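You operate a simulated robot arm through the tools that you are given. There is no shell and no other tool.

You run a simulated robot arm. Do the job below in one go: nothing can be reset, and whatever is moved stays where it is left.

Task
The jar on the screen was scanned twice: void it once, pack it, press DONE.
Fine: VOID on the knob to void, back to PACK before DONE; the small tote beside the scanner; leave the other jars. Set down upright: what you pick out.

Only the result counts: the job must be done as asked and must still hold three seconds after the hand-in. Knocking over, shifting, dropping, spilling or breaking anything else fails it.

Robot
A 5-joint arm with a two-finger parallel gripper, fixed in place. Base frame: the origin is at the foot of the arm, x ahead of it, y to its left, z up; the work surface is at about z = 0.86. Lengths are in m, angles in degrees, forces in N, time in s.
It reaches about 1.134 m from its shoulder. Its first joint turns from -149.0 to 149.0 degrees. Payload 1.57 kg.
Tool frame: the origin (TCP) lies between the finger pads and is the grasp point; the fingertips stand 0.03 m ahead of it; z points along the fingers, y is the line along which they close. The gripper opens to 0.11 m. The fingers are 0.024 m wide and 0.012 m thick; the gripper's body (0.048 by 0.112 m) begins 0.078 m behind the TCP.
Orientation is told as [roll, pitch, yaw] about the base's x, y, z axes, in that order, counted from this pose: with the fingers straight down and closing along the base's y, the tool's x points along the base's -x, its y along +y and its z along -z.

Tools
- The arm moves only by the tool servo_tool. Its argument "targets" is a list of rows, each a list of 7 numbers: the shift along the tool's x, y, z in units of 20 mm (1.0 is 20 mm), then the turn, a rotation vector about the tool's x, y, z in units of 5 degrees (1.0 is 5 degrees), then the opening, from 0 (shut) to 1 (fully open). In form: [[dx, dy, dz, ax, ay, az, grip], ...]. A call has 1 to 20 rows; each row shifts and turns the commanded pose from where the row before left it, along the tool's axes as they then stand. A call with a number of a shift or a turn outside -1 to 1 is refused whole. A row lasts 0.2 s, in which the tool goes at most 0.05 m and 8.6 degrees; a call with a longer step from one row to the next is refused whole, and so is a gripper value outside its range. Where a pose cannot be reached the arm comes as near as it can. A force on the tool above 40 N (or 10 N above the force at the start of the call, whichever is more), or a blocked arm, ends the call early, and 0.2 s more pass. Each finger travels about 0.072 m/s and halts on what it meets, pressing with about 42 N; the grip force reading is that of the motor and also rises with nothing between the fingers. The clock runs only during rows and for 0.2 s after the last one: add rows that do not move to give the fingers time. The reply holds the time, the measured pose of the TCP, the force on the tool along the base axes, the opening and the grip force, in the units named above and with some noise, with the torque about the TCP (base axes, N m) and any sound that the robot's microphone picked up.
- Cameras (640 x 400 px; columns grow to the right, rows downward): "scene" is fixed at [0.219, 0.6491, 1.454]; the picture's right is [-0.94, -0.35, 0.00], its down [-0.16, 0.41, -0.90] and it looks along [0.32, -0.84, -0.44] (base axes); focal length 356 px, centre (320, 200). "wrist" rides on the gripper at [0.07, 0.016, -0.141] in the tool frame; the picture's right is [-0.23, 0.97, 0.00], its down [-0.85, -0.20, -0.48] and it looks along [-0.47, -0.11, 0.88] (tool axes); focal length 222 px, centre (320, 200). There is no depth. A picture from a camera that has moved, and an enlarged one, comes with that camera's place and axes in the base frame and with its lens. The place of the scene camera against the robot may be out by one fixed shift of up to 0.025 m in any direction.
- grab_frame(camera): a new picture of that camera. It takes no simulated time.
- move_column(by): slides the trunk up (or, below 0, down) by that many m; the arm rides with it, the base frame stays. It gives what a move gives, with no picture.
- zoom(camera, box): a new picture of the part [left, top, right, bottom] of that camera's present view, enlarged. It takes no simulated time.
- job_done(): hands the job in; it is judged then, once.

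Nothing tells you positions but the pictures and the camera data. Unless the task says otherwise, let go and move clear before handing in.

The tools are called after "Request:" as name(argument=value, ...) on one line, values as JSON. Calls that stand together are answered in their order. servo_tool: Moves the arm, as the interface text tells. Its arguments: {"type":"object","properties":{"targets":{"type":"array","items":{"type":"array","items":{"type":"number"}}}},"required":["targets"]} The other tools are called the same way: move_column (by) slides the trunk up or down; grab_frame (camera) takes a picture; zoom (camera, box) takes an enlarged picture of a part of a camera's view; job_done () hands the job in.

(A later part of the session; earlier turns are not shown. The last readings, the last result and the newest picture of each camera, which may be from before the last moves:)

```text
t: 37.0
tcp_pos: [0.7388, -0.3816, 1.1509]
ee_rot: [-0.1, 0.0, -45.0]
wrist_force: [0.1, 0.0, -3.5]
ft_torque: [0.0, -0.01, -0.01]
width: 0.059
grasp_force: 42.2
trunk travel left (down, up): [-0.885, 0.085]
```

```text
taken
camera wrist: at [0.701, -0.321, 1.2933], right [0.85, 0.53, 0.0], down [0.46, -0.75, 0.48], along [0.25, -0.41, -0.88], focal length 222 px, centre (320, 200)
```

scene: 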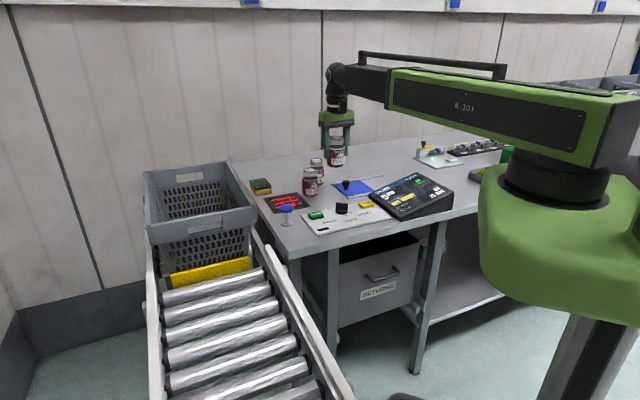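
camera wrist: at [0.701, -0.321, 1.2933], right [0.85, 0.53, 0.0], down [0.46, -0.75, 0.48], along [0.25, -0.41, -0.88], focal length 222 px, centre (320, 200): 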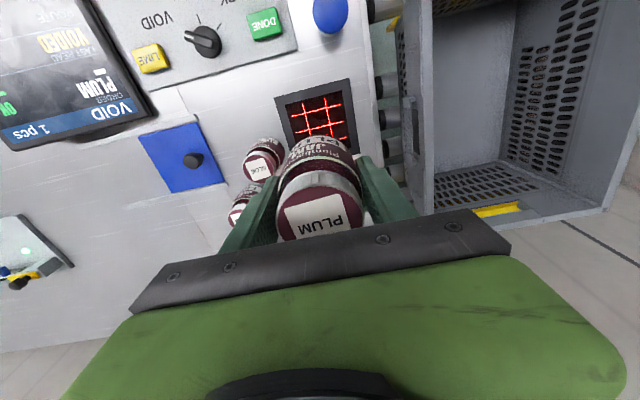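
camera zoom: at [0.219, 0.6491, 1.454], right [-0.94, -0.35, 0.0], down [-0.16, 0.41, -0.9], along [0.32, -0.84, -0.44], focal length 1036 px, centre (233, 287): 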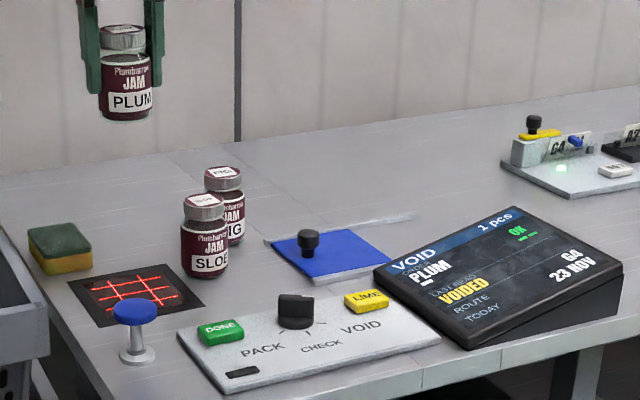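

The count stays at 1 pcs. Next I'll raise fully and move toward the tote to look into it from above.

Request:
move_column(by=0.08)

Request:
servo_tool(targets=[[-0.283, 0.849, 0, 0, 0, 0, 0.4], [-0.283, 0.849, 0, 0, 0, 0, 0.4], [-0.283, 0.849, 0, 0, 0, 0, 0.4], [-0.283, 0.849, 0, 0, 0, 0, 0.4], [-0.283, 0.849, 0, 0, 0, 0, 0.4], [-0.283, 0.849, 0, 0, 0, 0, 0.4], [-0.283, 0.849, 0, 0, 0, 0, 0.4], [-0.283, 0.849, 0, 0, 0, 0, 0.4], [-0.283, 0.849, 0, 0, 0, 0, 0.4], [-0.283, 0.849, 0, 0, 0, 0, 0.4]])

Request:
grab_frame(camera="wrist")

Request:
grab_frame(camera="scene")

```text
t: 38.1
tcp_pos: [0.7394, -0.3816, 1.2325]
ee_rot: [0.1, 0.0, -45.0]
wrist_force: [-0.1, -0.5, -3.8]
ft_torque: [0.0, -0.01, 0.02]
width: 0.0592
grasp_force: 41.6
trunk travel left (down, up): [-0.965, 0.005]
```

```text
t: 40.4
tcp_pos: [0.8952, -0.3006, 1.232]
ee_rot: [0.1, -0.3, -45.1]
wrist_force: [-0.1, 0.8, -2.6]
ft_torque: [0.0, 0.02, -0.01]
width: 0.0592
grasp_force: 42.5
out of reach, approached as far as the arm can: row 10
trunk travel left (down, up): [-0.965, 0.005]
```

```text
taken
camera wrist: at [0.8568, -0.24, 1.3731], right [0.85, 0.53, 0.0], down [0.46, -0.75, 0.48], along [0.25, -0.41, -0.88], focal length 222 px, centre (320, 200)
```

wrist: 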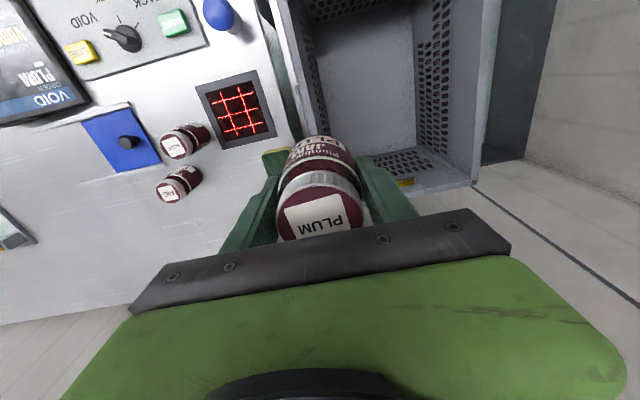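

```text
taken
```

scene: 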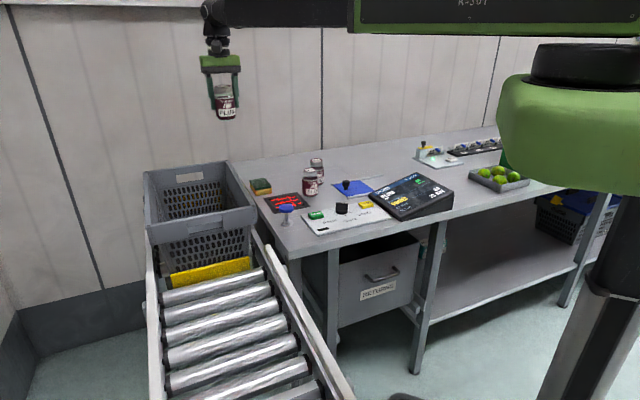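

The arm's tool-down reach tops out near a radius of 0.945. I need to know which part of the tote is within reach, so I'll zoom in on its rim.

Request:
zoom(camera="wrist", box=[190, 0, 520, 210])

Request:
zoom(camera="scene", box=[130, 150, 320, 300])

```text
1.90 times, centred on (355, 105) of wrist
camera zoom: at [0.8568, -0.24, 1.3731], right [0.85, 0.53, 0.0], down [0.46, -0.75, 0.48], along [0.25, -0.41, -0.88], focal length 423 px, centre (253, 381)
```

zoom: 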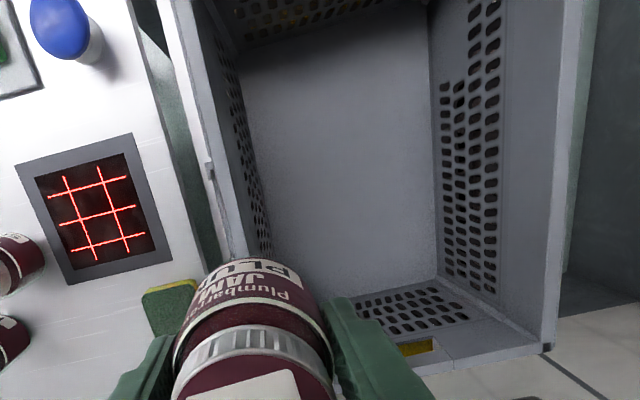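

```text
2.67 times, centred on (225, 225) of scene
camera zoom: at [0.219, 0.6491, 1.454], right [-0.94, -0.35, 0.0], down [-0.16, 0.41, -0.9], along [0.32, -0.84, -0.44], focal length 950 px, centre (573, 133)
```

zoom: 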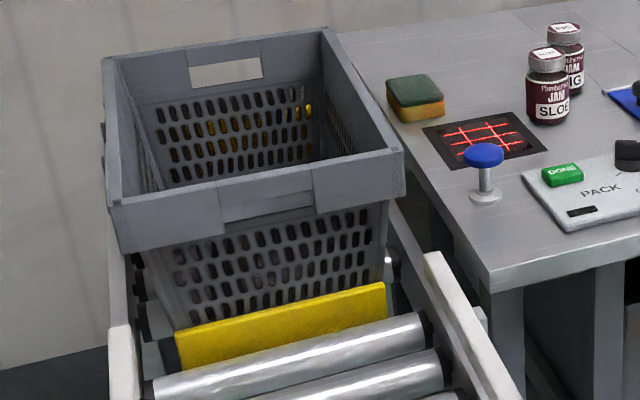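

The tote rim is at about z 0.976 and its floor at about 0.77. The rim corners are near (0.70,-0.11), (1.00,-0.41), (1.20,-0.22) and (0.90,0.07). I'll move above a reachable spot inside, (0.905,-0.125), staying high.

Request:
servo_tool(targets=[[0.733, 0.82, 0, 0, 0, 0, 0.4], [0.733, 0.82, 0, 0, 0, 0, 0.4], [0.733, 0.82, 0, 0, 0, 0, 0.4], [0.733, 0.82, 0, 0, 0, 0, 0.4], [0.733, 0.82, 0, 0, 0, 0, 0.4], [0.733, 0.82, 0, 0, 0, 0, 0.4], [0.733, 0.82, 0, 0, 0, 0, 0.4], [0.733, 0.82, 0, 0, 0, 0, 0.4]])

Request:
grab_frame(camera="wrist")

Request:
grab_frame(camera="scene")

```text
t: 42.1
tcp_pos: [0.9043, -0.1241, 1.2321]
ee_rot: [0.0, 0.0, -45.0]
wrist_force: [0.2, 0.2, -2.7]
ft_torque: [-0.02, -0.04, -0.02]
width: 0.0594
grasp_force: 42.3
trunk travel left (down, up): [-0.965, 0.005]
```

```text
taken
camera wrist: at [0.8669, -0.0639, 1.3733], right [0.85, 0.53, 0.0], down [0.46, -0.75, 0.48], along [0.25, -0.41, -0.88], focal length 222 px, centre (320, 200)
```

wrist: 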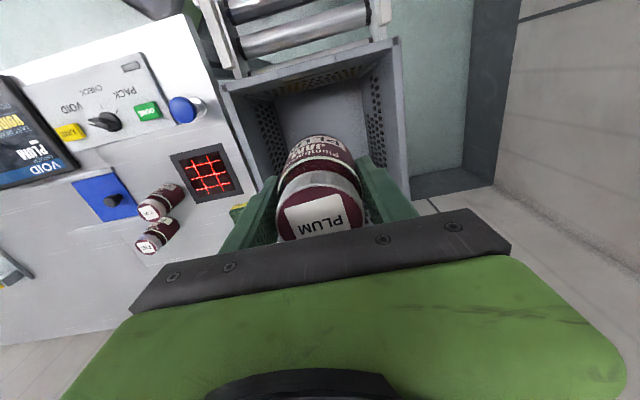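

```text
taken
```

scene: 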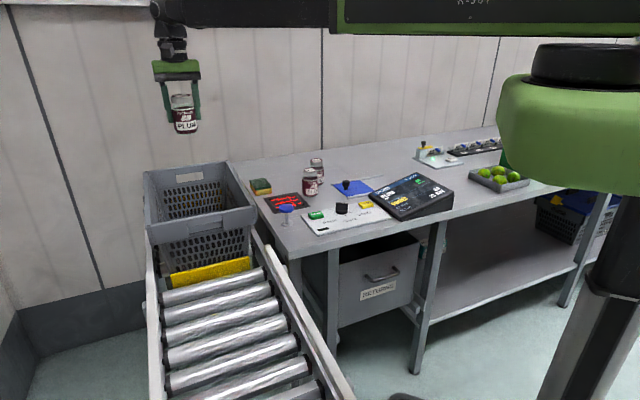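

The wrist views give a better tote rectangle, with its centre near (0.968, -0.20). I'll inspect the arm's shape near the wrist for rim clearance before lowering.

Request:
zoom(camera="scene", box=[130, 0, 370, 150])

Request:
zoom(camera="wrist", box=[180, 20, 460, 220])

```text
2.67 times, centred on (250, 75) of scene
camera zoom: at [0.219, 0.6491, 1.454], right [-0.94, -0.35, 0.0], down [-0.16, 0.41, -0.9], along [0.32, -0.84, -0.44], focal length 950 px, centre (507, 533)
```

zoom: 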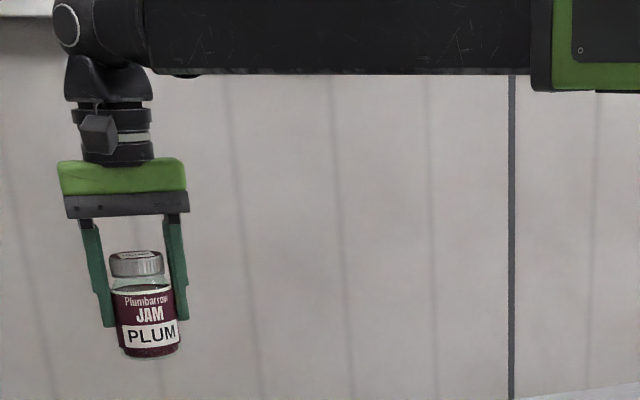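

```text
2.00 times, centred on (320, 120) of wrist
camera zoom: at [0.8669, -0.0639, 1.3733], right [0.85, 0.53, 0.0], down [0.46, -0.75, 0.48], along [0.25, -0.41, -0.88], focal length 444 px, centre (320, 360)
```

zoom: 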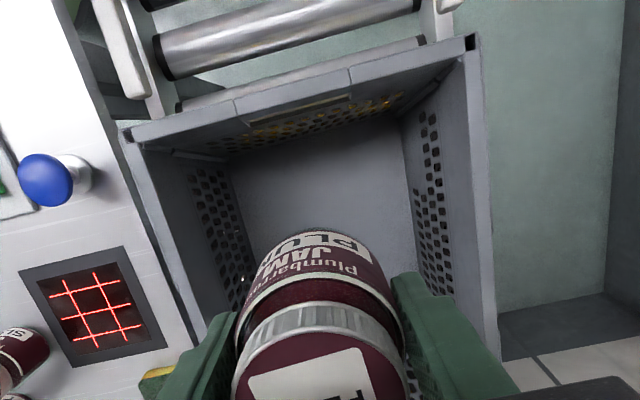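

The arm beam stays about 0.19 m above the TCP, so it clears the rim. I'll shift to (0.910, -0.180) inside the tote outline and begin lowering.

Request:
servo_tool(targets=[[-0.727, -0.592, 0, 0, 0, 0, 0.4], [-0.727, -0.592, 0, 0, 0, 0, 0.4], [-0.727, -0.592, 0, 0, 0, 0, 0.4], [0, 0, 0, 0, 0, 0, 0.4]])

Request:
move_column(by=-0.17)

Request:
grab_frame(camera="wrist")

Request:
zoom(camera="scene", box=[130, 60, 370, 270])

```text
t: 43.1
tcp_pos: [0.9106, -0.1808, 1.2319]
ee_rot: [0.1, 0.0, -45.1]
wrist_force: [0.2, 0.4, -3.5]
ft_torque: [-0.01, -0.01, 0.0]
width: 0.0594
grasp_force: 41.9
trunk travel left (down, up): [-0.965, 0.005]
```

```text
t: 45.1
tcp_pos: [0.9106, -0.18, 1.0614]
ee_rot: [0.1, 0.0, -45.1]
wrist_force: [-0.1, 0.4, -3.6]
ft_torque: [0.03, -0.01, 0.0]
width: 0.0595
grasp_force: 42.0
trunk travel left (down, up): [-0.795, 0.175]
```

```text
taken
camera wrist: at [0.8723, -0.1197, 1.2034], right [0.85, 0.53, 0.0], down [0.46, -0.75, 0.48], along [0.25, -0.41, -0.88], focal length 222 px, centre (320, 200)
```

wrist: 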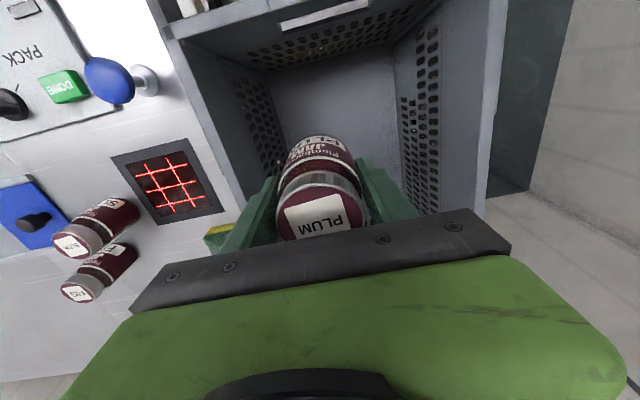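

```text
1.90 times, centred on (250, 165) of scene
camera zoom: at [0.219, 0.6491, 1.454], right [-0.94, -0.35, 0.0], down [-0.16, 0.41, -0.9], along [0.32, -0.84, -0.44], focal length 678 px, centre (453, 267)
```

zoom: 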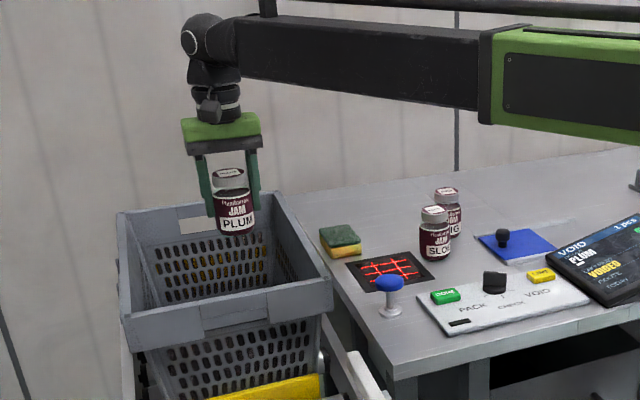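

The jar sits inside the tote outline with good side clearance. I'll nudge 10 mm deeper to give the camera more room from the end wall, then lower in stages.

Request:
servo_tool(targets=[[-0.5, 0, 0, 0, 0, 0, 0.4], [0, 0, 0, 0, 0, 0, 0.4]])

Request:
move_column(by=-0.12)

Request:
grab_frame(camera="wrist")

Request:
zoom(camera="scene", box=[130, 60, 370, 270])

```text
t: 45.7
tcp_pos: [0.9163, -0.1885, 1.0615]
ee_rot: [0.0, 0.1, -44.9]
wrist_force: [0.4, 0.0, -3.5]
ft_torque: [-0.01, -0.01, 0.0]
width: 0.0593
grasp_force: 42.1
trunk travel left (down, up): [-0.795, 0.175]
```

```text
t: 47.2
tcp_pos: [0.9169, -0.1877, 0.9407]
ee_rot: [0.1, 0.0, -45.1]
wrist_force: [0.4, -0.3, -3.4]
ft_torque: [0.01, 0.0, 0.0]
width: 0.0592
grasp_force: 42.1
trunk travel left (down, up): [-0.675, 0.295]
```

```text
taken
camera wrist: at [0.8786, -0.1269, 1.0834], right [0.85, 0.53, 0.0], down [0.46, -0.75, 0.48], along [0.25, -0.41, -0.88], focal length 222 px, centre (320, 200)
```

wrist: 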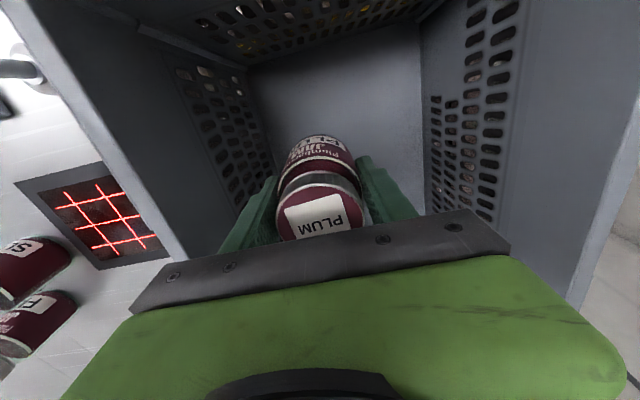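

```text
1.90 times, centred on (250, 165) of scene
camera zoom: at [0.219, 0.6491, 1.454], right [-0.94, -0.35, 0.0], down [-0.16, 0.41, -0.9], along [0.32, -0.84, -0.44], focal length 678 px, centre (453, 267)
```

zoom: 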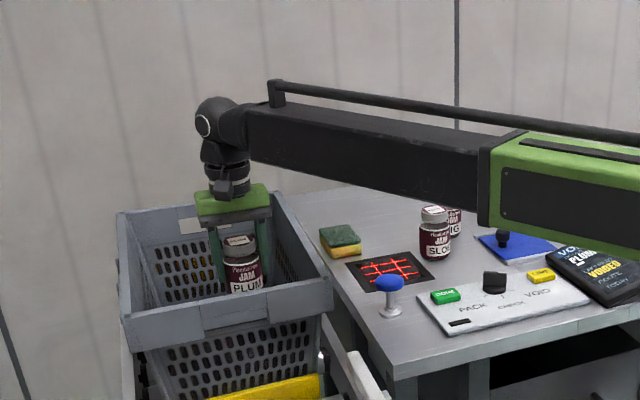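

All clear so far, with the jar bottom at about 0.88. Lowering another 80 mm, then small steps to feel for the floor.

Request:
move_column(by=-0.08)

Request:
grab_frame(camera="wrist")

Request:
grab_frame(camera="scene")

```text
t: 48.3
tcp_pos: [0.9174, -0.1889, 0.8612]
ee_rot: [0.0, 0.0, -45.0]
wrist_force: [-0.1, 0.2, -3.4]
ft_torque: [0.03, -0.01, 0.0]
width: 0.0591
grasp_force: 42.3
trunk travel left (down, up): [-0.595, 0.375]
```

```text
taken
camera wrist: at [0.8786, -0.1269, 1.0034], right [0.85, 0.53, 0.0], down [0.46, -0.75, 0.48], along [0.25, -0.41, -0.88], focal length 222 px, centre (320, 200)
```

wrist: 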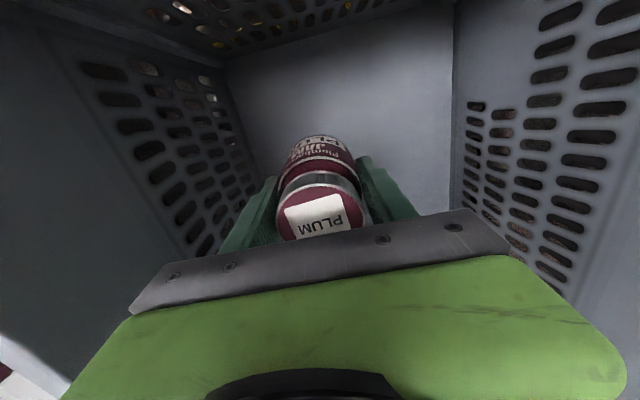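

```text
taken
```

scene: 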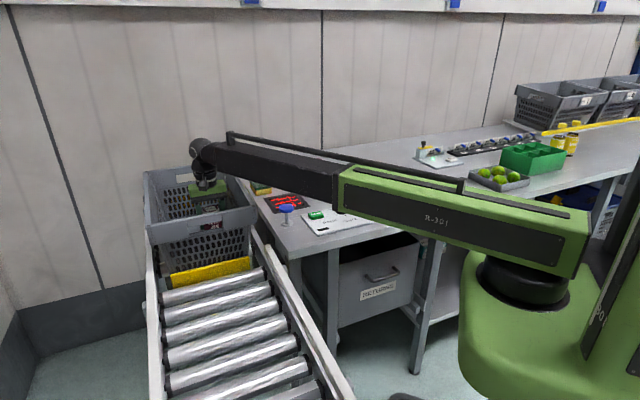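

Request:
move_column(by=-0.018)

Request:
zoom(camera="wrist", box=[220, 80, 460, 230])

```text
t: 49.0
tcp_pos: [0.9163, -0.1891, 0.8421]
ee_rot: [0.0, 0.0, -45.0]
wrist_force: [-1.5, -0.6, -3.2]
ft_torque: [-0.02, 0.04, 0.06]
width: 0.0595
grasp_force: 41.8
trunk travel left (down, up): [-0.577, 0.393]
```

```text
2.67 times, centred on (340, 155) of wrist
camera zoom: at [0.8786, -0.1269, 0.9853], right [0.85, 0.53, 0.0], down [0.46, -0.75, 0.48], along [0.25, -0.41, -0.88], focal length 592 px, centre (267, 320)
```

zoom: 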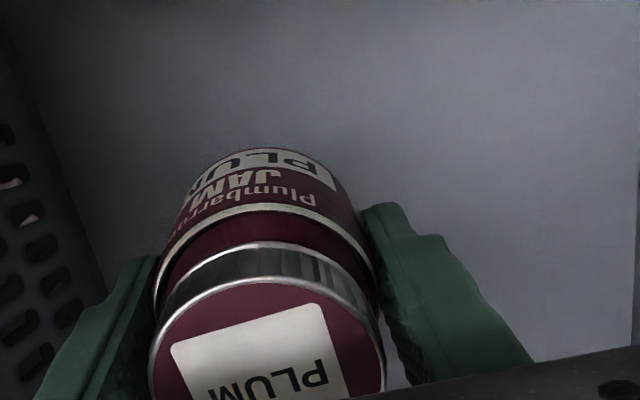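

Request:
move_column(by=-0.005)

Request:
zoom(camera="scene", box=[130, 110, 330, 270])

```text
t: 49.5
tcp_pos: [0.9166, -0.1865, 0.8391]
ee_rot: [0.0, 0.1, -45.0]
wrist_force: [0.1, -0.4, -2.9]
ft_torque: [-0.01, -0.01, -0.01]
width: 0.0593
grasp_force: 42.1
trunk travel left (down, up): [-0.572, 0.398]
```

```text
2.50 times, centred on (230, 190) of scene
camera zoom: at [0.219, 0.6491, 1.454], right [-0.94, -0.35, 0.0], down [-0.16, 0.41, -0.9], along [0.32, -0.84, -0.44], focal length 890 px, centre (545, 225)
```

zoom: 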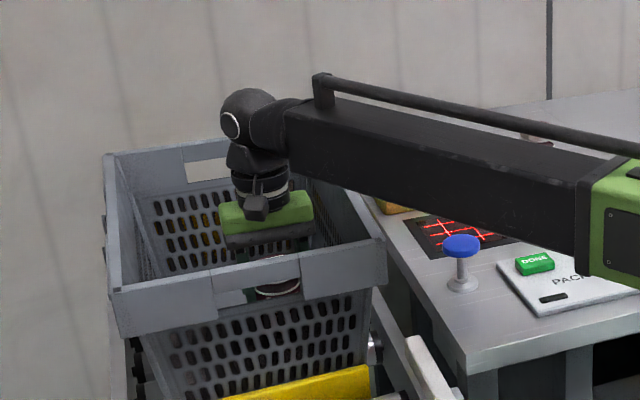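

Request:
move_column(by=-0.004)

Request:
move_column(by=-0.003)

Request:
move_column(by=-0.003)

```text
t: 50.1
tcp_pos: [0.9163, -0.1876, 0.8338]
ee_rot: [0.0, 0.1, -45.0]
wrist_force: [-1.5, -0.6, -3.8]
ft_torque: [0.01, 0.07, -0.03]
width: 0.0589
grasp_force: 41.9
trunk travel left (down, up): [-0.568, 0.402]
```

```text
t: 50.6
tcp_pos: [0.9173, -0.1883, 0.8308]
ee_rot: [-0.1, 0.0, -45.0]
wrist_force: [0.6, 0.2, -3.8]
ft_torque: [0.0, 0.0, 0.01]
width: 0.059
grasp_force: 42.4
trunk travel left (down, up): [-0.565, 0.405]
```

```text
t: 51.1
tcp_pos: [0.9156, -0.1876, 0.829]
ee_rot: [-0.1, 0.1, -45.0]
wrist_force: [-0.7, 0.0, -2.8]
ft_torque: [-0.01, 0.05, 0.04]
width: 0.059
grasp_force: 41.9
trunk travel left (down, up): [-0.562, 0.408]
```

Request:
move_column(by=-0.003)

Request:
move_column(by=-0.003)

Request:
zoom(camera="wrist", box=[220, 80, 460, 230])

```text
t: 51.6
tcp_pos: [0.9154, -0.1879, 0.8256]
ee_rot: [-0.1, 0.0, -45.0]
wrist_force: [-0.2, -0.5, -2.2]
ft_torque: [0.03, -0.01, 0.01]
width: 0.0595
grasp_force: 41.9
trunk travel left (down, up): [-0.559, 0.411]
```

```text
t: 52.1
tcp_pos: [0.9165, -0.1874, 0.8227]
ee_rot: [0.0, 0.0, -45.0]
wrist_force: [0.2, 1.1, -3.9]
ft_torque: [0.0, 0.03, -0.03]
width: 0.0592
grasp_force: 41.5
trunk travel left (down, up): [-0.556, 0.414]
```

```text
2.67 times, centred on (340, 155) of wrist
camera zoom: at [0.8786, -0.1269, 0.9643], right [0.85, 0.53, 0.0], down [0.46, -0.75, 0.48], along [0.25, -0.41, -0.88], focal length 592 px, centre (267, 320)
```

zoom: 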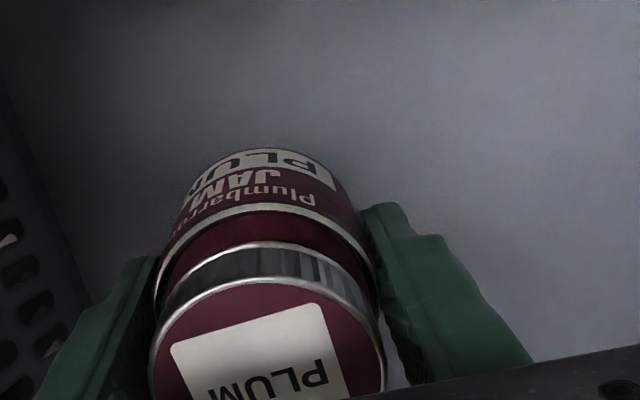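

No contact yet, and my floor estimate spans 0.74–0.77. I'll keep stepping down gently while watching the force.

Request:
move_column(by=-0.004)

Request:
move_column(by=-0.003)

Request:
zoom(camera="scene", box=[130, 130, 290, 270])

```text
t: 52.7
tcp_pos: [0.9164, -0.1873, 0.8186]
ee_rot: [0.1, 0.1, -45.0]
wrist_force: [-0.5, 0.7, -4.1]
ft_torque: [0.02, 0.0, 0.02]
width: 0.0591
grasp_force: 42.0
trunk travel left (down, up): [-0.552, 0.418]
```

```text
t: 53.2
tcp_pos: [0.9168, -0.1865, 0.8147]
ee_rot: [-0.1, 0.0, -45.0]
wrist_force: [-0.8, -0.5, -3.1]
ft_torque: [0.03, 0.0, 0.05]
width: 0.0592
grasp_force: 42.3
trunk travel left (down, up): [-0.549, 0.421]
```

```text
2.86 times, centred on (210, 200) of scene
camera zoom: at [0.219, 0.6491, 1.454], right [-0.94, -0.35, 0.0], down [-0.16, 0.41, -0.9], along [0.32, -0.84, -0.44], focal length 1018 px, centre (634, 200)
```

zoom: 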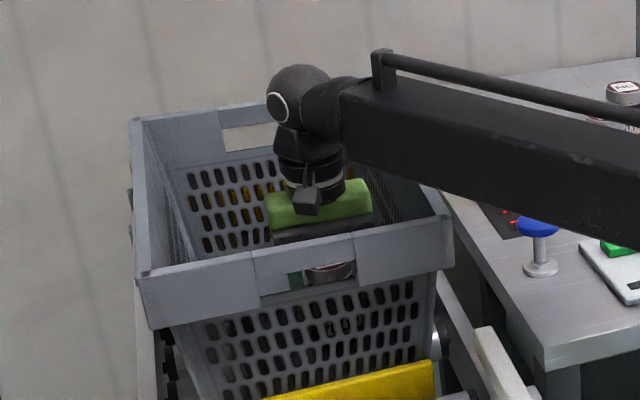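

Request:
move_column(by=-0.003)

Request:
move_column(by=-0.003)

Request:
move_column(by=-0.003)

Request:
grab_frame(camera="wrist")

```text
t: 53.7
tcp_pos: [0.9173, -0.1874, 0.812]
ee_rot: [0.1, -0.1, -45.0]
wrist_force: [-0.6, -0.7, -3.6]
ft_torque: [-0.02, 0.01, -0.04]
width: 0.0591
grasp_force: 41.6
trunk travel left (down, up): [-0.546, 0.424]
```

```text
t: 54.2
tcp_pos: [0.9167, -0.1878, 0.81]
ee_rot: [0.0, -0.1, -45.1]
wrist_force: [3.9, -0.7, 9.6]
ft_torque: [-0.3, -0.46, 0.06]
width: 0.0594
grasp_force: 42.0
trunk travel left (down, up): [-0.543, 0.427]
```

```text
t: 54.8
tcp_pos: [0.9143, -0.1876, 0.8102]
ee_rot: [0.1, 0.0, -45.1]
wrist_force: [2.7, 0.4, 28.6]
ft_torque: [-0.66, -0.69, 0.02]
width: 0.0594
grasp_force: 41.8
trunk travel left (down, up): [-0.54, 0.43]
```

```text
taken
camera wrist: at [0.8762, -0.1263, 0.9511], right [0.85, 0.53, 0.0], down [0.46, -0.75, 0.48], along [0.25, -0.41, -0.88], focal length 222 px, centre (320, 200)
```

wrist: 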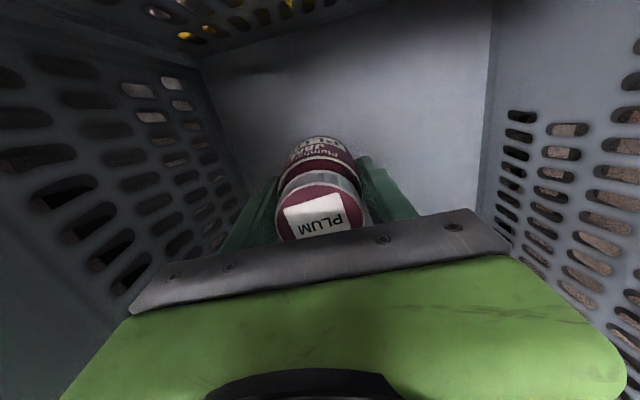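

Contact is under the jar, at a floor height of about 0.748. I'll relieve the press slightly and open the fingers gently.

Request:
move_column(by=-0.0)

Request:
move_column(by=0.003)

```text
t: 55.2
tcp_pos: [0.9148, -0.1871, 0.8098]
ee_rot: [0.1, -0.1, -44.9]
wrist_force: [0.4, 0.7, 28.9]
ft_torque: [-0.63, -0.61, 0.01]
width: 0.0594
grasp_force: 41.9
trunk travel left (down, up): [-0.54, 0.43]
```

```text
t: 55.8
tcp_pos: [0.916, -0.1873, 0.8108]
ee_rot: [0.1, 0.0, -45.1]
wrist_force: [0.0, 0.9, -0.3]
ft_torque: [-0.08, -0.06, -0.02]
width: 0.0588
grasp_force: 41.6
trunk travel left (down, up): [-0.543, 0.427]
```

Request:
servo_tool(targets=[[0, 0, 0, 0, 0, 0, 0.56], [0, 0, 0, 0, 0, 0, 0.6], [0, 0, 0, 0, 0, 0, 0.66], [0, 0, 0, 0, 0, 0, 0.72], [0, 0, 0, 0, 0, 0, 0.74], [0, 0, 0, 0, 0, 0, 0.74]])

Request:
grab_frame(camera="wrist")

```text
t: 57.2
tcp_pos: [0.9157, -0.1873, 0.8099]
ee_rot: [0.0, 0.0, -44.9]
wrist_force: [0.8, -0.3, -0.3]
ft_torque: [0.02, -0.02, -0.02]
width: 0.0816
grasp_force: 0.0
trunk travel left (down, up): [-0.543, 0.427]
```

```text
taken
camera wrist: at [0.8784, -0.1268, 0.9516], right [0.85, 0.53, 0.0], down [0.46, -0.75, 0.48], along [0.25, -0.41, -0.88], focal length 222 px, centre (320, 200)
```

wrist: 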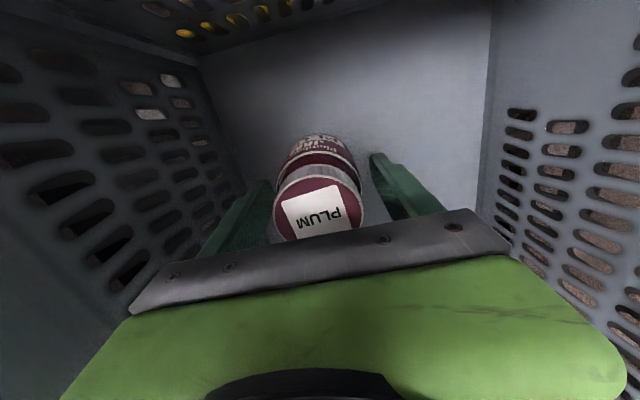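

The jar is released and standing. I'll raise straight up out of the tote.

Request:
move_column(by=0.12)

Request:
grab_frame(camera="wrist")

Request:
move_column(by=0.2)

Request:
grab_frame(camera="wrist")

Request:
grab_frame(camera="scene")

```text
t: 58.7
tcp_pos: [0.9157, -0.1879, 0.9288]
ee_rot: [0.0, 0.0, -45.0]
wrist_force: [0.1, 0.5, -0.4]
ft_torque: [0.02, 0.02, 0.0]
width: 0.0816
grasp_force: 0.1
trunk travel left (down, up): [-0.663, 0.307]
```

```text
taken
camera wrist: at [0.8784, -0.1268, 1.0715], right [0.85, 0.53, 0.0], down [0.46, -0.75, 0.48], along [0.25, -0.41, -0.88], focal length 222 px, centre (320, 200)
```

wrist: 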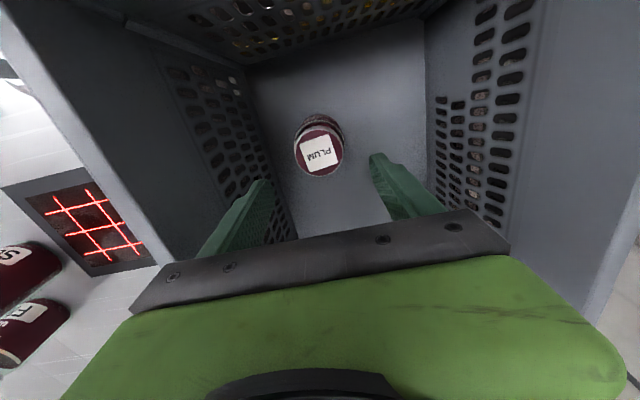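

```text
t: 60.8
tcp_pos: [0.9163, -0.189, 1.1298]
ee_rot: [0.0, 0.0, -45.0]
wrist_force: [1.1, -1.0, 0.1]
ft_torque: [0.0, 0.01, 0.0]
width: 0.0814
grasp_force: 0.1
trunk travel left (down, up): [-0.863, 0.107]
```

```text
taken
camera wrist: at [0.8784, -0.1268, 1.2715], right [0.85, 0.53, 0.0], down [0.46, -0.75, 0.48], along [0.25, -0.41, -0.88], focal length 222 px, centre (320, 200)
```

wrist: 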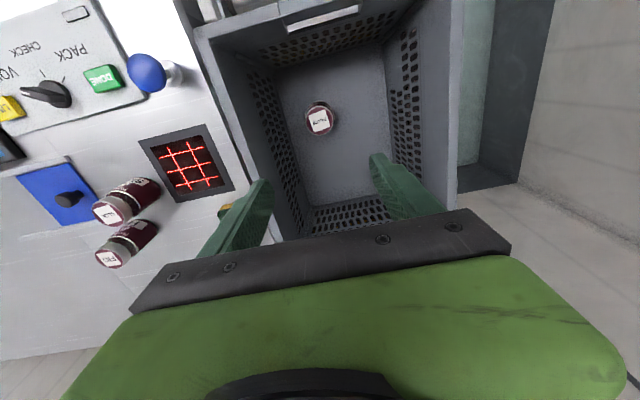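

```text
taken
```

scene: 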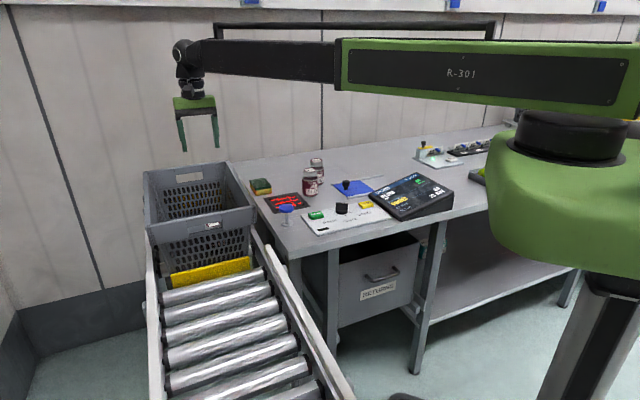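

The plum jar stands upright in the tote. Next I return to the knob, keeping high.

Request:
servo_tool(targets=[[0.345, -0.962, 0, 0, 0, 0, 0.42], [0.345, -0.962, 0, 0, 0, 0, 0.42], [0.345, -0.962, 0, 0, 0, 0, 0.42], [0.345, -0.962, 0, 0, 0, 0, 0.42], [0.345, -0.962, 0, 0, 0, 0, 0.42], [0.345, -0.962, 0, 0, 0, 0, 0.42], [0.345, -0.962, 0, 0, 0, 0, 0.42], [0.345, -0.962, 0, 0, 0, 0, 0.42], [0.345, -0.962, 0, 0, 0, 0, 0.42], [0.345, -0.962, 0, 0, 0, 0, 0.42], [0.345, -0.962, 0, 0, 0, 0, 0.42], [0.345, -0.962, 0, 0, 0, 0, 0.42], [0.345, -0.962, 0, 0, 0, 0, 0.42], [0.345, -0.962, 0, 0, 0, 0, 0.42], [0.345, -0.962, 0, 0, 0, 0, 0.42], [0.345, -0.962, 0, 0, 0, 0, 0.42], [0.345, -0.962, 0, 0, 0, 0, 0.42], [0.345, -0.962, 0, 0, 0, 0, 0.42], [0.345, -0.962, 0, 0, 0, 0, 0.42]])

Request:
servo_tool(targets=[[0, 0, 0, 0, 0, -1, 0.42], [0, 0, 0, 0, 0, -1, 0.42], [0, 0, 0, 0, 0, -1, 0.42], [0, 0, 0, 0, 0, -1, 0.42], [0, 0, 0, 0, 0, -1, 0.42], [0, 0, 0, 0, 0, -1, 0.42], [0, 0, 0, 0, 0, -1, 0.42], [0, 0, 0, 0, 0, -1, 0.42], [0, 0, 0, 0, 0, -1, 0.42], [0, 0, 0, 0, 0, -1, 0.42], [0, 0, 0, 0, 0, -1, 0.42], [0, 0, 0, 0, 0, -1, 0.42], [0, 0, 0, 0, 0, 0, 0.42]])

```text
t: 64.8
tcp_pos: [0.5657, -0.3539, 1.1293]
ee_rot: [0.0, 0.0, -45.0]
wrist_force: [-0.8, -0.9, 0.1]
ft_torque: [-0.03, -0.01, -0.01]
width: 0.0464
grasp_force: 0.0
trunk travel left (down, up): [-0.863, 0.107]
```

```text
t: 67.6
tcp_pos: [0.5662, -0.3537, 1.1306]
ee_rot: [-0.1, 0.0, 15.0]
wrist_force: [0.3, -0.8, 0.0]
ft_torque: [0.01, 0.0, 0.02]
width: 0.0461
grasp_force: 0.1
trunk travel left (down, up): [-0.863, 0.107]
```

Request:
servo_tool(targets=[[0.722, -0.117, 0, 0, 0, 0, 0.42], [0.722, -0.117, 0, 0, 0, 0, 0.42], [0.722, -0.117, 0, 0, 0, 0, 0.42], [0, 0, 0, 0, 0, 0, 0.42]])

Request:
zoom(camera="wrist", box=[240, 60, 400, 200])

Request:
zoom(camera="scene", box=[280, 140, 460, 230])

```text
t: 68.6
tcp_pos: [0.5258, -0.3701, 1.1305]
ee_rot: [-0.1, 0.0, 14.9]
wrist_force: [-0.1, 0.3, 0.0]
ft_torque: [0.0, 0.0, 0.04]
width: 0.0461
grasp_force: 0.1
trunk travel left (down, up): [-0.863, 0.107]
```

```text
2.86 times, centred on (320, 130) of wrist
camera zoom: at [0.4545, -0.3728, 1.2716], right [-0.03, 1.0, 0.0], down [0.88, 0.03, 0.48], along [0.48, 0.02, -0.88], focal length 635 px, centre (320, 400)
```

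zoom: 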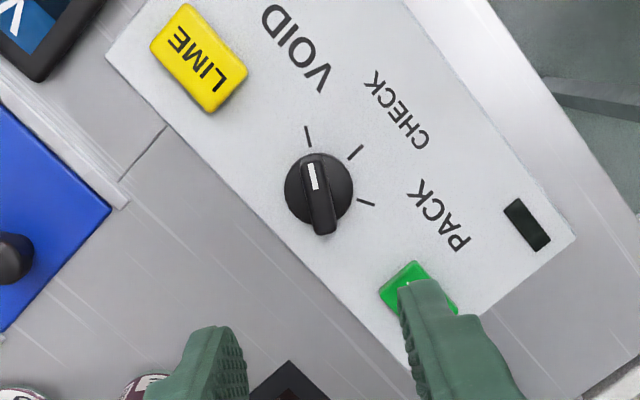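

```text
3.56 times, centred on (370, 185) of scene
camera zoom: at [0.219, 0.6491, 1.454], right [-0.94, -0.35, 0.0], down [-0.16, 0.41, -0.9], along [0.32, -0.84, -0.44], focal length 1266 px, centre (142, 253)
```

zoom: 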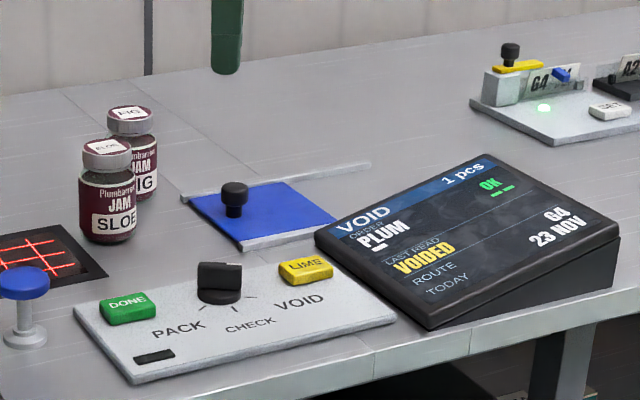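

The TCP is over the knob again and the screen shows "1 pcs". Lowering, gripping, and turning back to PACK.

Request:
move_column(by=-0.2125)

Request:
servo_tool(targets=[[0, 0, 0, 0, 0, 0, 0.25], [0, 0, 0, 0, 0, 0, 0.15], [0, 0, 0, 0, 0, 0, 0.05], [0, 0, 0, 0, 0, 0, 0.05]])

Request:
zoom(camera="wrist", box=[240, 100, 400, 230])

```text
t: 70.9
tcp_pos: [0.5268, -0.3704, 0.9173]
ee_rot: [0.0, 0.0, 15.1]
wrist_force: [0.1, 0.6, 0.2]
ft_torque: [-0.01, 0.02, 0.03]
width: 0.0466
grasp_force: 0.0
trunk travel left (down, up): [-0.65, 0.32]
```

```text
t: 71.9
tcp_pos: [0.5268, -0.3721, 0.917]
ee_rot: [-0.1, 0.0, 15.1]
wrist_force: [4.5, -8.9, 6.9]
ft_torque: [-0.15, -0.06, -0.02]
width: 0.0139
grasp_force: 30.2
trunk travel left (down, up): [-0.65, 0.32]
```

```text
3.08 times, centred on (320, 165) of wrist
camera zoom: at [0.4546, -0.3734, 1.059], right [-0.03, 1.0, 0.0], down [0.88, 0.03, 0.48], along [0.48, 0.01, -0.88], focal length 684 px, centre (320, 308)
```

zoom: 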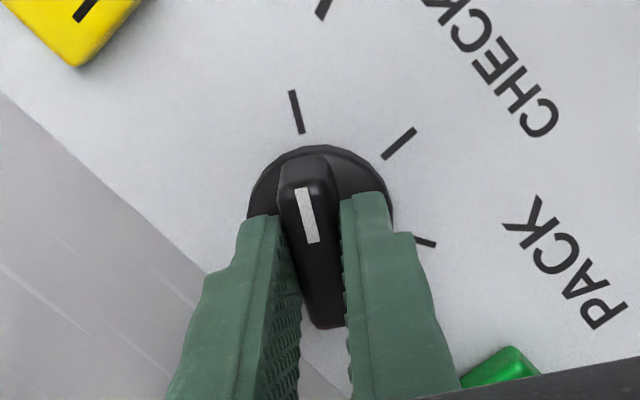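

Request:
servo_tool(targets=[[0, 0, 0, 0, 0, 1, 0.05], [0, 0, 0, 0, 0, 1, 0.05], [0, 0, 0, 0, 0, 1, 0.05], [0, 0, 0, 0, 0, 1, 0.05], [0, 0, 0, 0, 0, 1, 0.05], [0, 0, 0, 0, 0, 1, 0.05]])

```text
t: 73.3
tcp_pos: [0.5266, -0.3706, 0.917]
ee_rot: [0.0, -0.1, -15.1]
wrist_force: [9.1, -22.6, 21.2]
ft_torque: [-0.45, 0.09, -0.01]
width: 0.0141
grasp_force: 30.7
trunk travel left (down, up): [-0.65, 0.32]
```

Request:
servo_tool(targets=[[-0.045, -0.066, 0, 0, 0, 0, 0.05], [0, 0, 0, 0, 0, 1, 0.05], [0, 0, 0, 0, 0, 1, 0.05], [0, 0, 0, 0, 0, 1, 0.05], [0, 0, 0, 0, 0, 1, 0.05], [0, 0, 0, 0, 0, 1, 0.05], [0, 0, 0, 0, 0, 1, 0.05]])

```text
t: 74.9
tcp_pos: [0.5269, -0.3713, 0.918]
ee_rot: [0.1, 0.2, -45.0]
wrist_force: [-8.5, 7.9, -11.3]
ft_torque: [0.73, 0.66, 0.03]
width: 0.0137
grasp_force: 30.2
trunk travel left (down, up): [-0.65, 0.32]
```

Request:
servo_tool(targets=[[0, 0, 0, 0, 0, 1, 0.05], [0, 0, 0, 0, 0, 1, 0.05], [0, 0, 0, 0, 0, 1, 0.05], [0, 0, 0, 0, 0, 1, 0.05], [0, 0, 0, 0, 0, 1, 0.05], [0, 0, 0, 0, 0, 1, 0.05]])

```text
t: 76.3
tcp_pos: [0.527, -0.3722, 0.9172]
ee_rot: [-0.1, 0.1, -75.0]
wrist_force: [-14.1, 12.2, -19.4]
ft_torque: [0.68, 0.27, -0.02]
width: 0.0138
grasp_force: 30.5
trunk travel left (down, up): [-0.65, 0.32]
```

Request:
servo_tool(targets=[[0, 0, 0, 0, 0, 1, 0.05], [0, 0, 0, 0, 0, 1, 0.05], [0, 0, 0, 0, 0, 1, 0.05], [0, 0, 0, 0, 0, 1, 0.05], [0, 0, 0, 0, 0, 1, 0.05], [0, 0, 0, 0, 0, 1, 0.05]])

Request:
zoom(camera="wrist", box=[240, 100, 400, 230])

Request:
zoom(camera="scene", box=[280, 140, 460, 230])

```text
t: 77.7
tcp_pos: [0.5265, -0.3715, 0.9172]
ee_rot: [0.0, 0.1, -105.1]
wrist_force: [-14.0, 12.3, -18.1]
ft_torque: [0.66, 0.09, 0.05]
width: 0.0138
grasp_force: 30.6
trunk travel left (down, up): [-0.65, 0.32]
```

```text
3.08 times, centred on (320, 165) of wrist
camera zoom: at [0.5605, -0.3084, 1.0592], right [0.88, -0.47, 0.0], down [-0.41, -0.77, 0.48], along [-0.23, -0.42, -0.88], focal length 684 px, centre (320, 308)
```

zoom: 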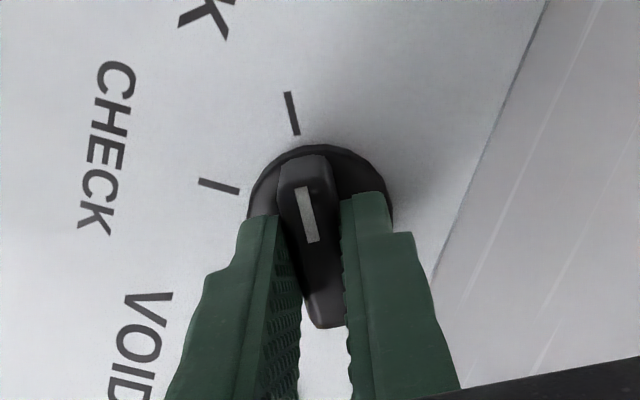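

```text
3.56 times, centred on (370, 185) of scene
camera zoom: at [0.219, 0.6491, 1.454], right [-0.94, -0.35, 0.0], down [-0.16, 0.41, -0.9], along [0.32, -0.84, -0.44], focal length 1266 px, centre (142, 253)
```

zoom: 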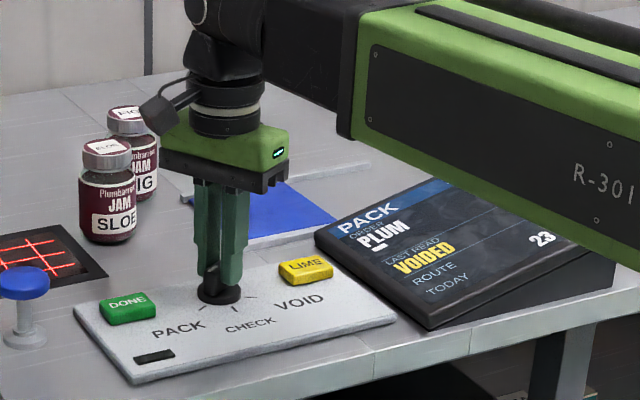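

The screen reads PACK. Releasing the knob, then going above DONE with the fingers closed.

Request:
servo_tool(targets=[[0, 0, 0, 0, 0, 0, 0.25], [0, 0, 0, 0, 0, 0, 0.35], [0, 0, 0, 0, 0, 0, 0.35]])

Request:
move_column(by=0.1)

Request:
grab_frame(camera="wrist")

Request:
zoom(camera="scene", box=[280, 140, 460, 230])

```text
t: 78.5
tcp_pos: [0.5271, -0.3719, 0.9182]
ee_rot: [0.0, 0.0, -105.1]
wrist_force: [-0.9, -0.5, 0.3]
ft_torque: [0.0, -0.03, -0.01]
width: 0.0385
grasp_force: 0.1
trunk travel left (down, up): [-0.65, 0.32]
```

```text
t: 79.8
tcp_pos: [0.5271, -0.3712, 1.0176]
ee_rot: [0.0, -0.1, -105.0]
wrist_force: [-0.2, 0.5, -0.1]
ft_torque: [0.0, 0.0, 0.0]
width: 0.0385
grasp_force: 0.0
trunk travel left (down, up): [-0.75, 0.22]
```

```text
taken
camera wrist: at [0.5605, -0.3087, 1.1591], right [0.88, -0.47, 0.0], down [-0.41, -0.77, 0.48], along [-0.23, -0.42, -0.88], focal length 222 px, centre (320, 200)
```

wrist: 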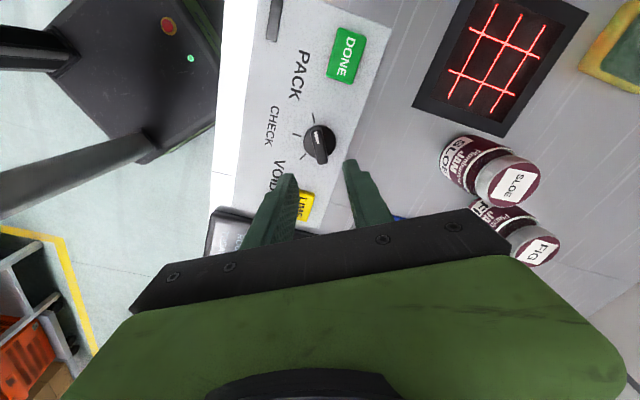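

```text
3.56 times, centred on (370, 185) of scene
camera zoom: at [0.219, 0.6491, 1.454], right [-0.94, -0.35, 0.0], down [-0.16, 0.41, -0.9], along [0.32, -0.84, -0.44], focal length 1266 px, centre (142, 253)
```

zoom: 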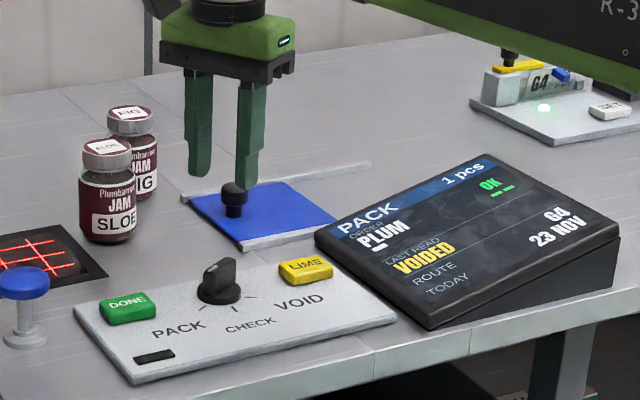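

The knob is at PACK with 1 pcs. Now moving above DONE at (0.594, -0.304) with the fingers shut.

Request:
servo_tool(targets=[[0.828, 0.472, 0, 0, 0, 0, 0], [0.828, 0.472, 0, 0, 0, 0, 0], [0.828, 0.472, 0, 0, 0, 0, 0], [0.828, 0.472, 0, 0, 0, 0, 0], [0.828, 0.472, 0, 0, 0, 0, 0], [0, 0, 0, 0, 0, 0, 0]])

Request:
move_column(by=-0.075)

Request:
zoom(camera="wrist", box=[220, 60, 420, 240])

Request:
zoom(camera="scene", box=[270, 150, 390, 230])

```text
t: 81.2
tcp_pos: [0.5959, -0.3041, 1.0171]
ee_rot: [0.0, 0.0, -105.1]
wrist_force: [0.2, -0.1, 0.5]
ft_torque: [-0.01, -0.02, 0.0]
width: 0.0001
grasp_force: 21.4
trunk travel left (down, up): [-0.75, 0.22]
```

```text
t: 82.4
tcp_pos: [0.5958, -0.3051, 0.9436]
ee_rot: [0.1, 0.0, -105.1]
wrist_force: [-0.3, -0.1, -0.2]
ft_torque: [0.0, 0.02, 0.03]
width: 0.0002
grasp_force: 21.4
trunk travel left (down, up): [-0.675, 0.295]
```

```text
2.22 times, centred on (320, 150) of wrist
camera zoom: at [0.6284, -0.2411, 1.0841], right [0.88, -0.47, 0.0], down [-0.41, -0.77, 0.48], along [-0.23, -0.42, -0.88], focal length 494 px, centre (320, 311)
```

zoom: 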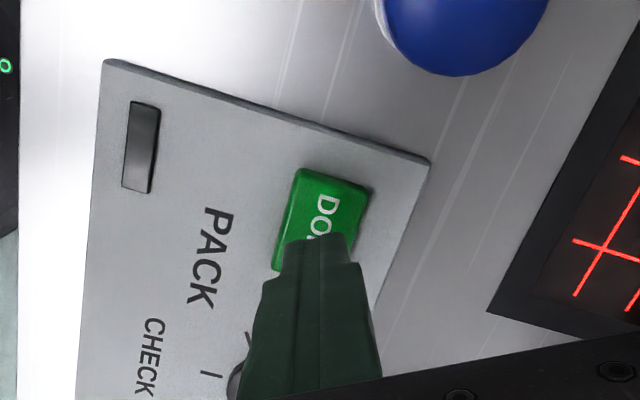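

```text
5.00 times, centred on (330, 190) of scene
camera zoom: at [0.219, 0.6491, 1.454], right [-0.94, -0.35, 0.0], down [-0.16, 0.41, -0.9], along [0.32, -0.84, -0.44], focal length 1781 px, centre (270, 250)
```

zoom: 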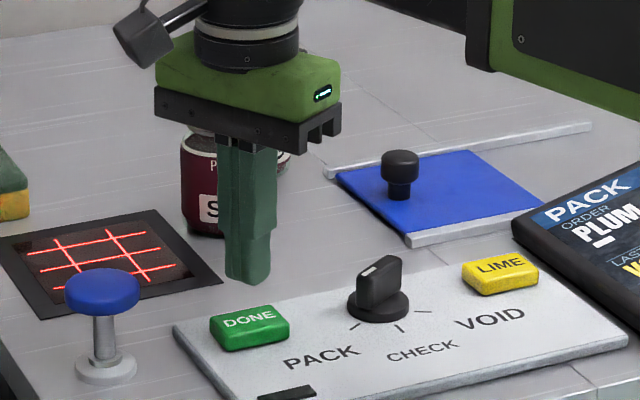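

The fingertips are right above DONE. I'll shift 3 mm toward its centre and press down in small steps.

Request:
servo_tool(targets=[[0.17, 0, 0, 0, 0, 0, 0]])

Request:
move_column(by=-0.02)

Request:
move_column(by=-0.004)

Request:
zoom(camera="scene", box=[280, 140, 460, 230])

```text
t: 82.8
tcp_pos: [0.5962, -0.3017, 0.9428]
ee_rot: [0.0, 0.0, -105.0]
wrist_force: [0.2, -0.1, -0.6]
ft_torque: [0.01, 0.02, -0.04]
width: 0.0002
grasp_force: 21.3
trunk travel left (down, up): [-0.675, 0.295]
```

```text
t: 83.4
tcp_pos: [0.5954, -0.3015, 0.9223]
ee_rot: [0.0, 0.1, -105.0]
wrist_force: [0.8, 1.1, -0.1]
ft_torque: [0.05, 0.01, -0.01]
width: 0.0
grasp_force: 21.4
trunk travel left (down, up): [-0.655, 0.315]
```

```text
t: 84.0
tcp_pos: [0.5961, -0.3024, 0.9181]
ee_rot: [0.0, 0.1, -105.1]
wrist_force: [-0.4, -0.9, 0.0]
ft_torque: [-0.04, 0.01, -0.02]
width: 0.0
grasp_force: 20.9
trunk travel left (down, up): [-0.651, 0.319]
```

```text
3.56 times, centred on (370, 185) of scene
camera zoom: at [0.219, 0.6491, 1.454], right [-0.94, -0.35, 0.0], down [-0.16, 0.41, -0.9], along [0.32, -0.84, -0.44], focal length 1266 px, centre (142, 253)
```

zoom: 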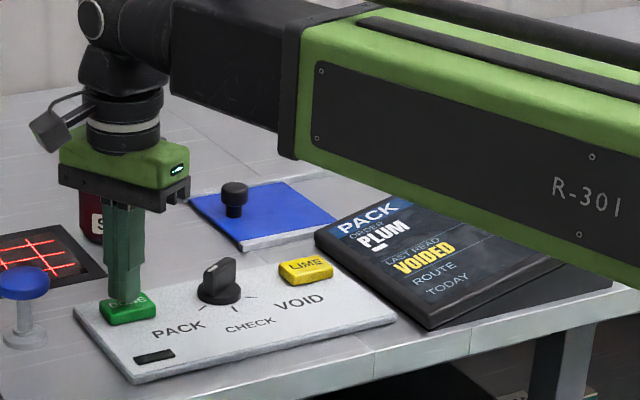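

Request:
move_column(by=-0.003)

Request:
move_column(by=-0.002)

Request:
zoom(camera="scene", box=[280, 140, 460, 230])

```text
t: 84.5
tcp_pos: [0.5966, -0.3021, 0.916]
ee_rot: [-0.1, 0.0, -105.0]
wrist_force: [0.4, 0.7, -0.4]
ft_torque: [-0.01, -0.03, -0.01]
width: 0.0
grasp_force: 20.9
trunk travel left (down, up): [-0.648, 0.322]
```

```text
t: 85.0
tcp_pos: [0.5958, -0.3021, 0.9132]
ee_rot: [0.0, 0.0, -105.0]
wrist_force: [-1.1, 0.1, 0.5]
ft_torque: [0.02, -0.01, 0.03]
width: 0.0001
grasp_force: 21.2
trunk travel left (down, up): [-0.646, 0.324]
```

```text
3.56 times, centred on (370, 185) of scene
camera zoom: at [0.219, 0.6491, 1.454], right [-0.94, -0.35, 0.0], down [-0.16, 0.41, -0.9], along [0.32, -0.84, -0.44], focal length 1266 px, centre (142, 253)
```

zoom: 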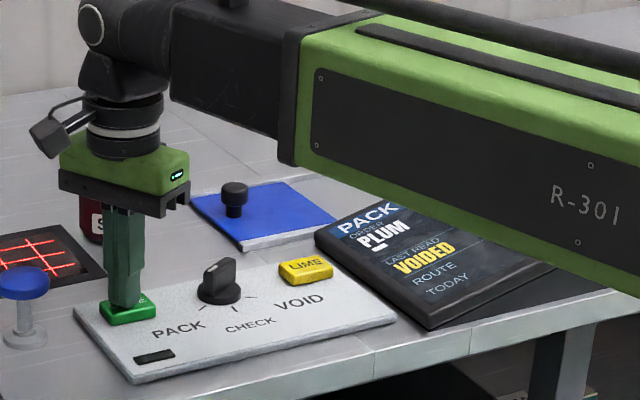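

Request:
move_column(by=-0.002)

Request:
move_column(by=-0.002)

Request:
zoom(camera="scene", box=[280, 140, 460, 230])

```text
t: 85.5
tcp_pos: [0.596, -0.3012, 0.9109]
ee_rot: [0.0, 0.1, -105.0]
wrist_force: [0.3, -0.8, 1.5]
ft_torque: [-0.01, 0.0, 0.01]
width: 0.0
grasp_force: 21.2
trunk travel left (down, up): [-0.644, 0.326]
```

```text
t: 86.0
tcp_pos: [0.596, -0.3014, 0.9089]
ee_rot: [0.1, -0.1, -105.0]
wrist_force: [0.2, 0.1, 2.7]
ft_torque: [0.01, -0.02, -0.03]
width: 0.0
grasp_force: 21.1
trunk travel left (down, up): [-0.642, 0.328]
heard: click
```

```text
3.56 times, centred on (370, 185) of scene
camera zoom: at [0.219, 0.6491, 1.454], right [-0.94, -0.35, 0.0], down [-0.16, 0.41, -0.9], along [0.32, -0.84, -0.44], focal length 1266 px, centre (142, 253)
```

zoom: 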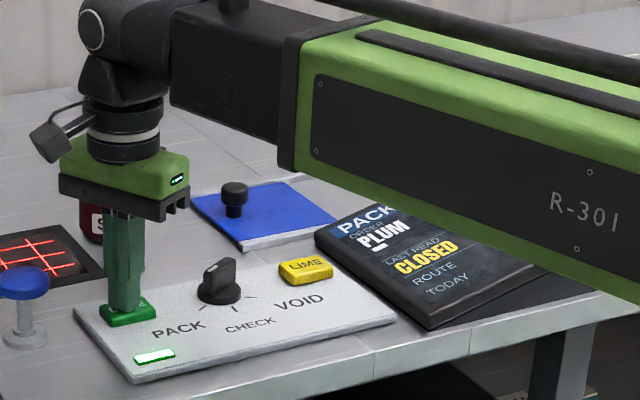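

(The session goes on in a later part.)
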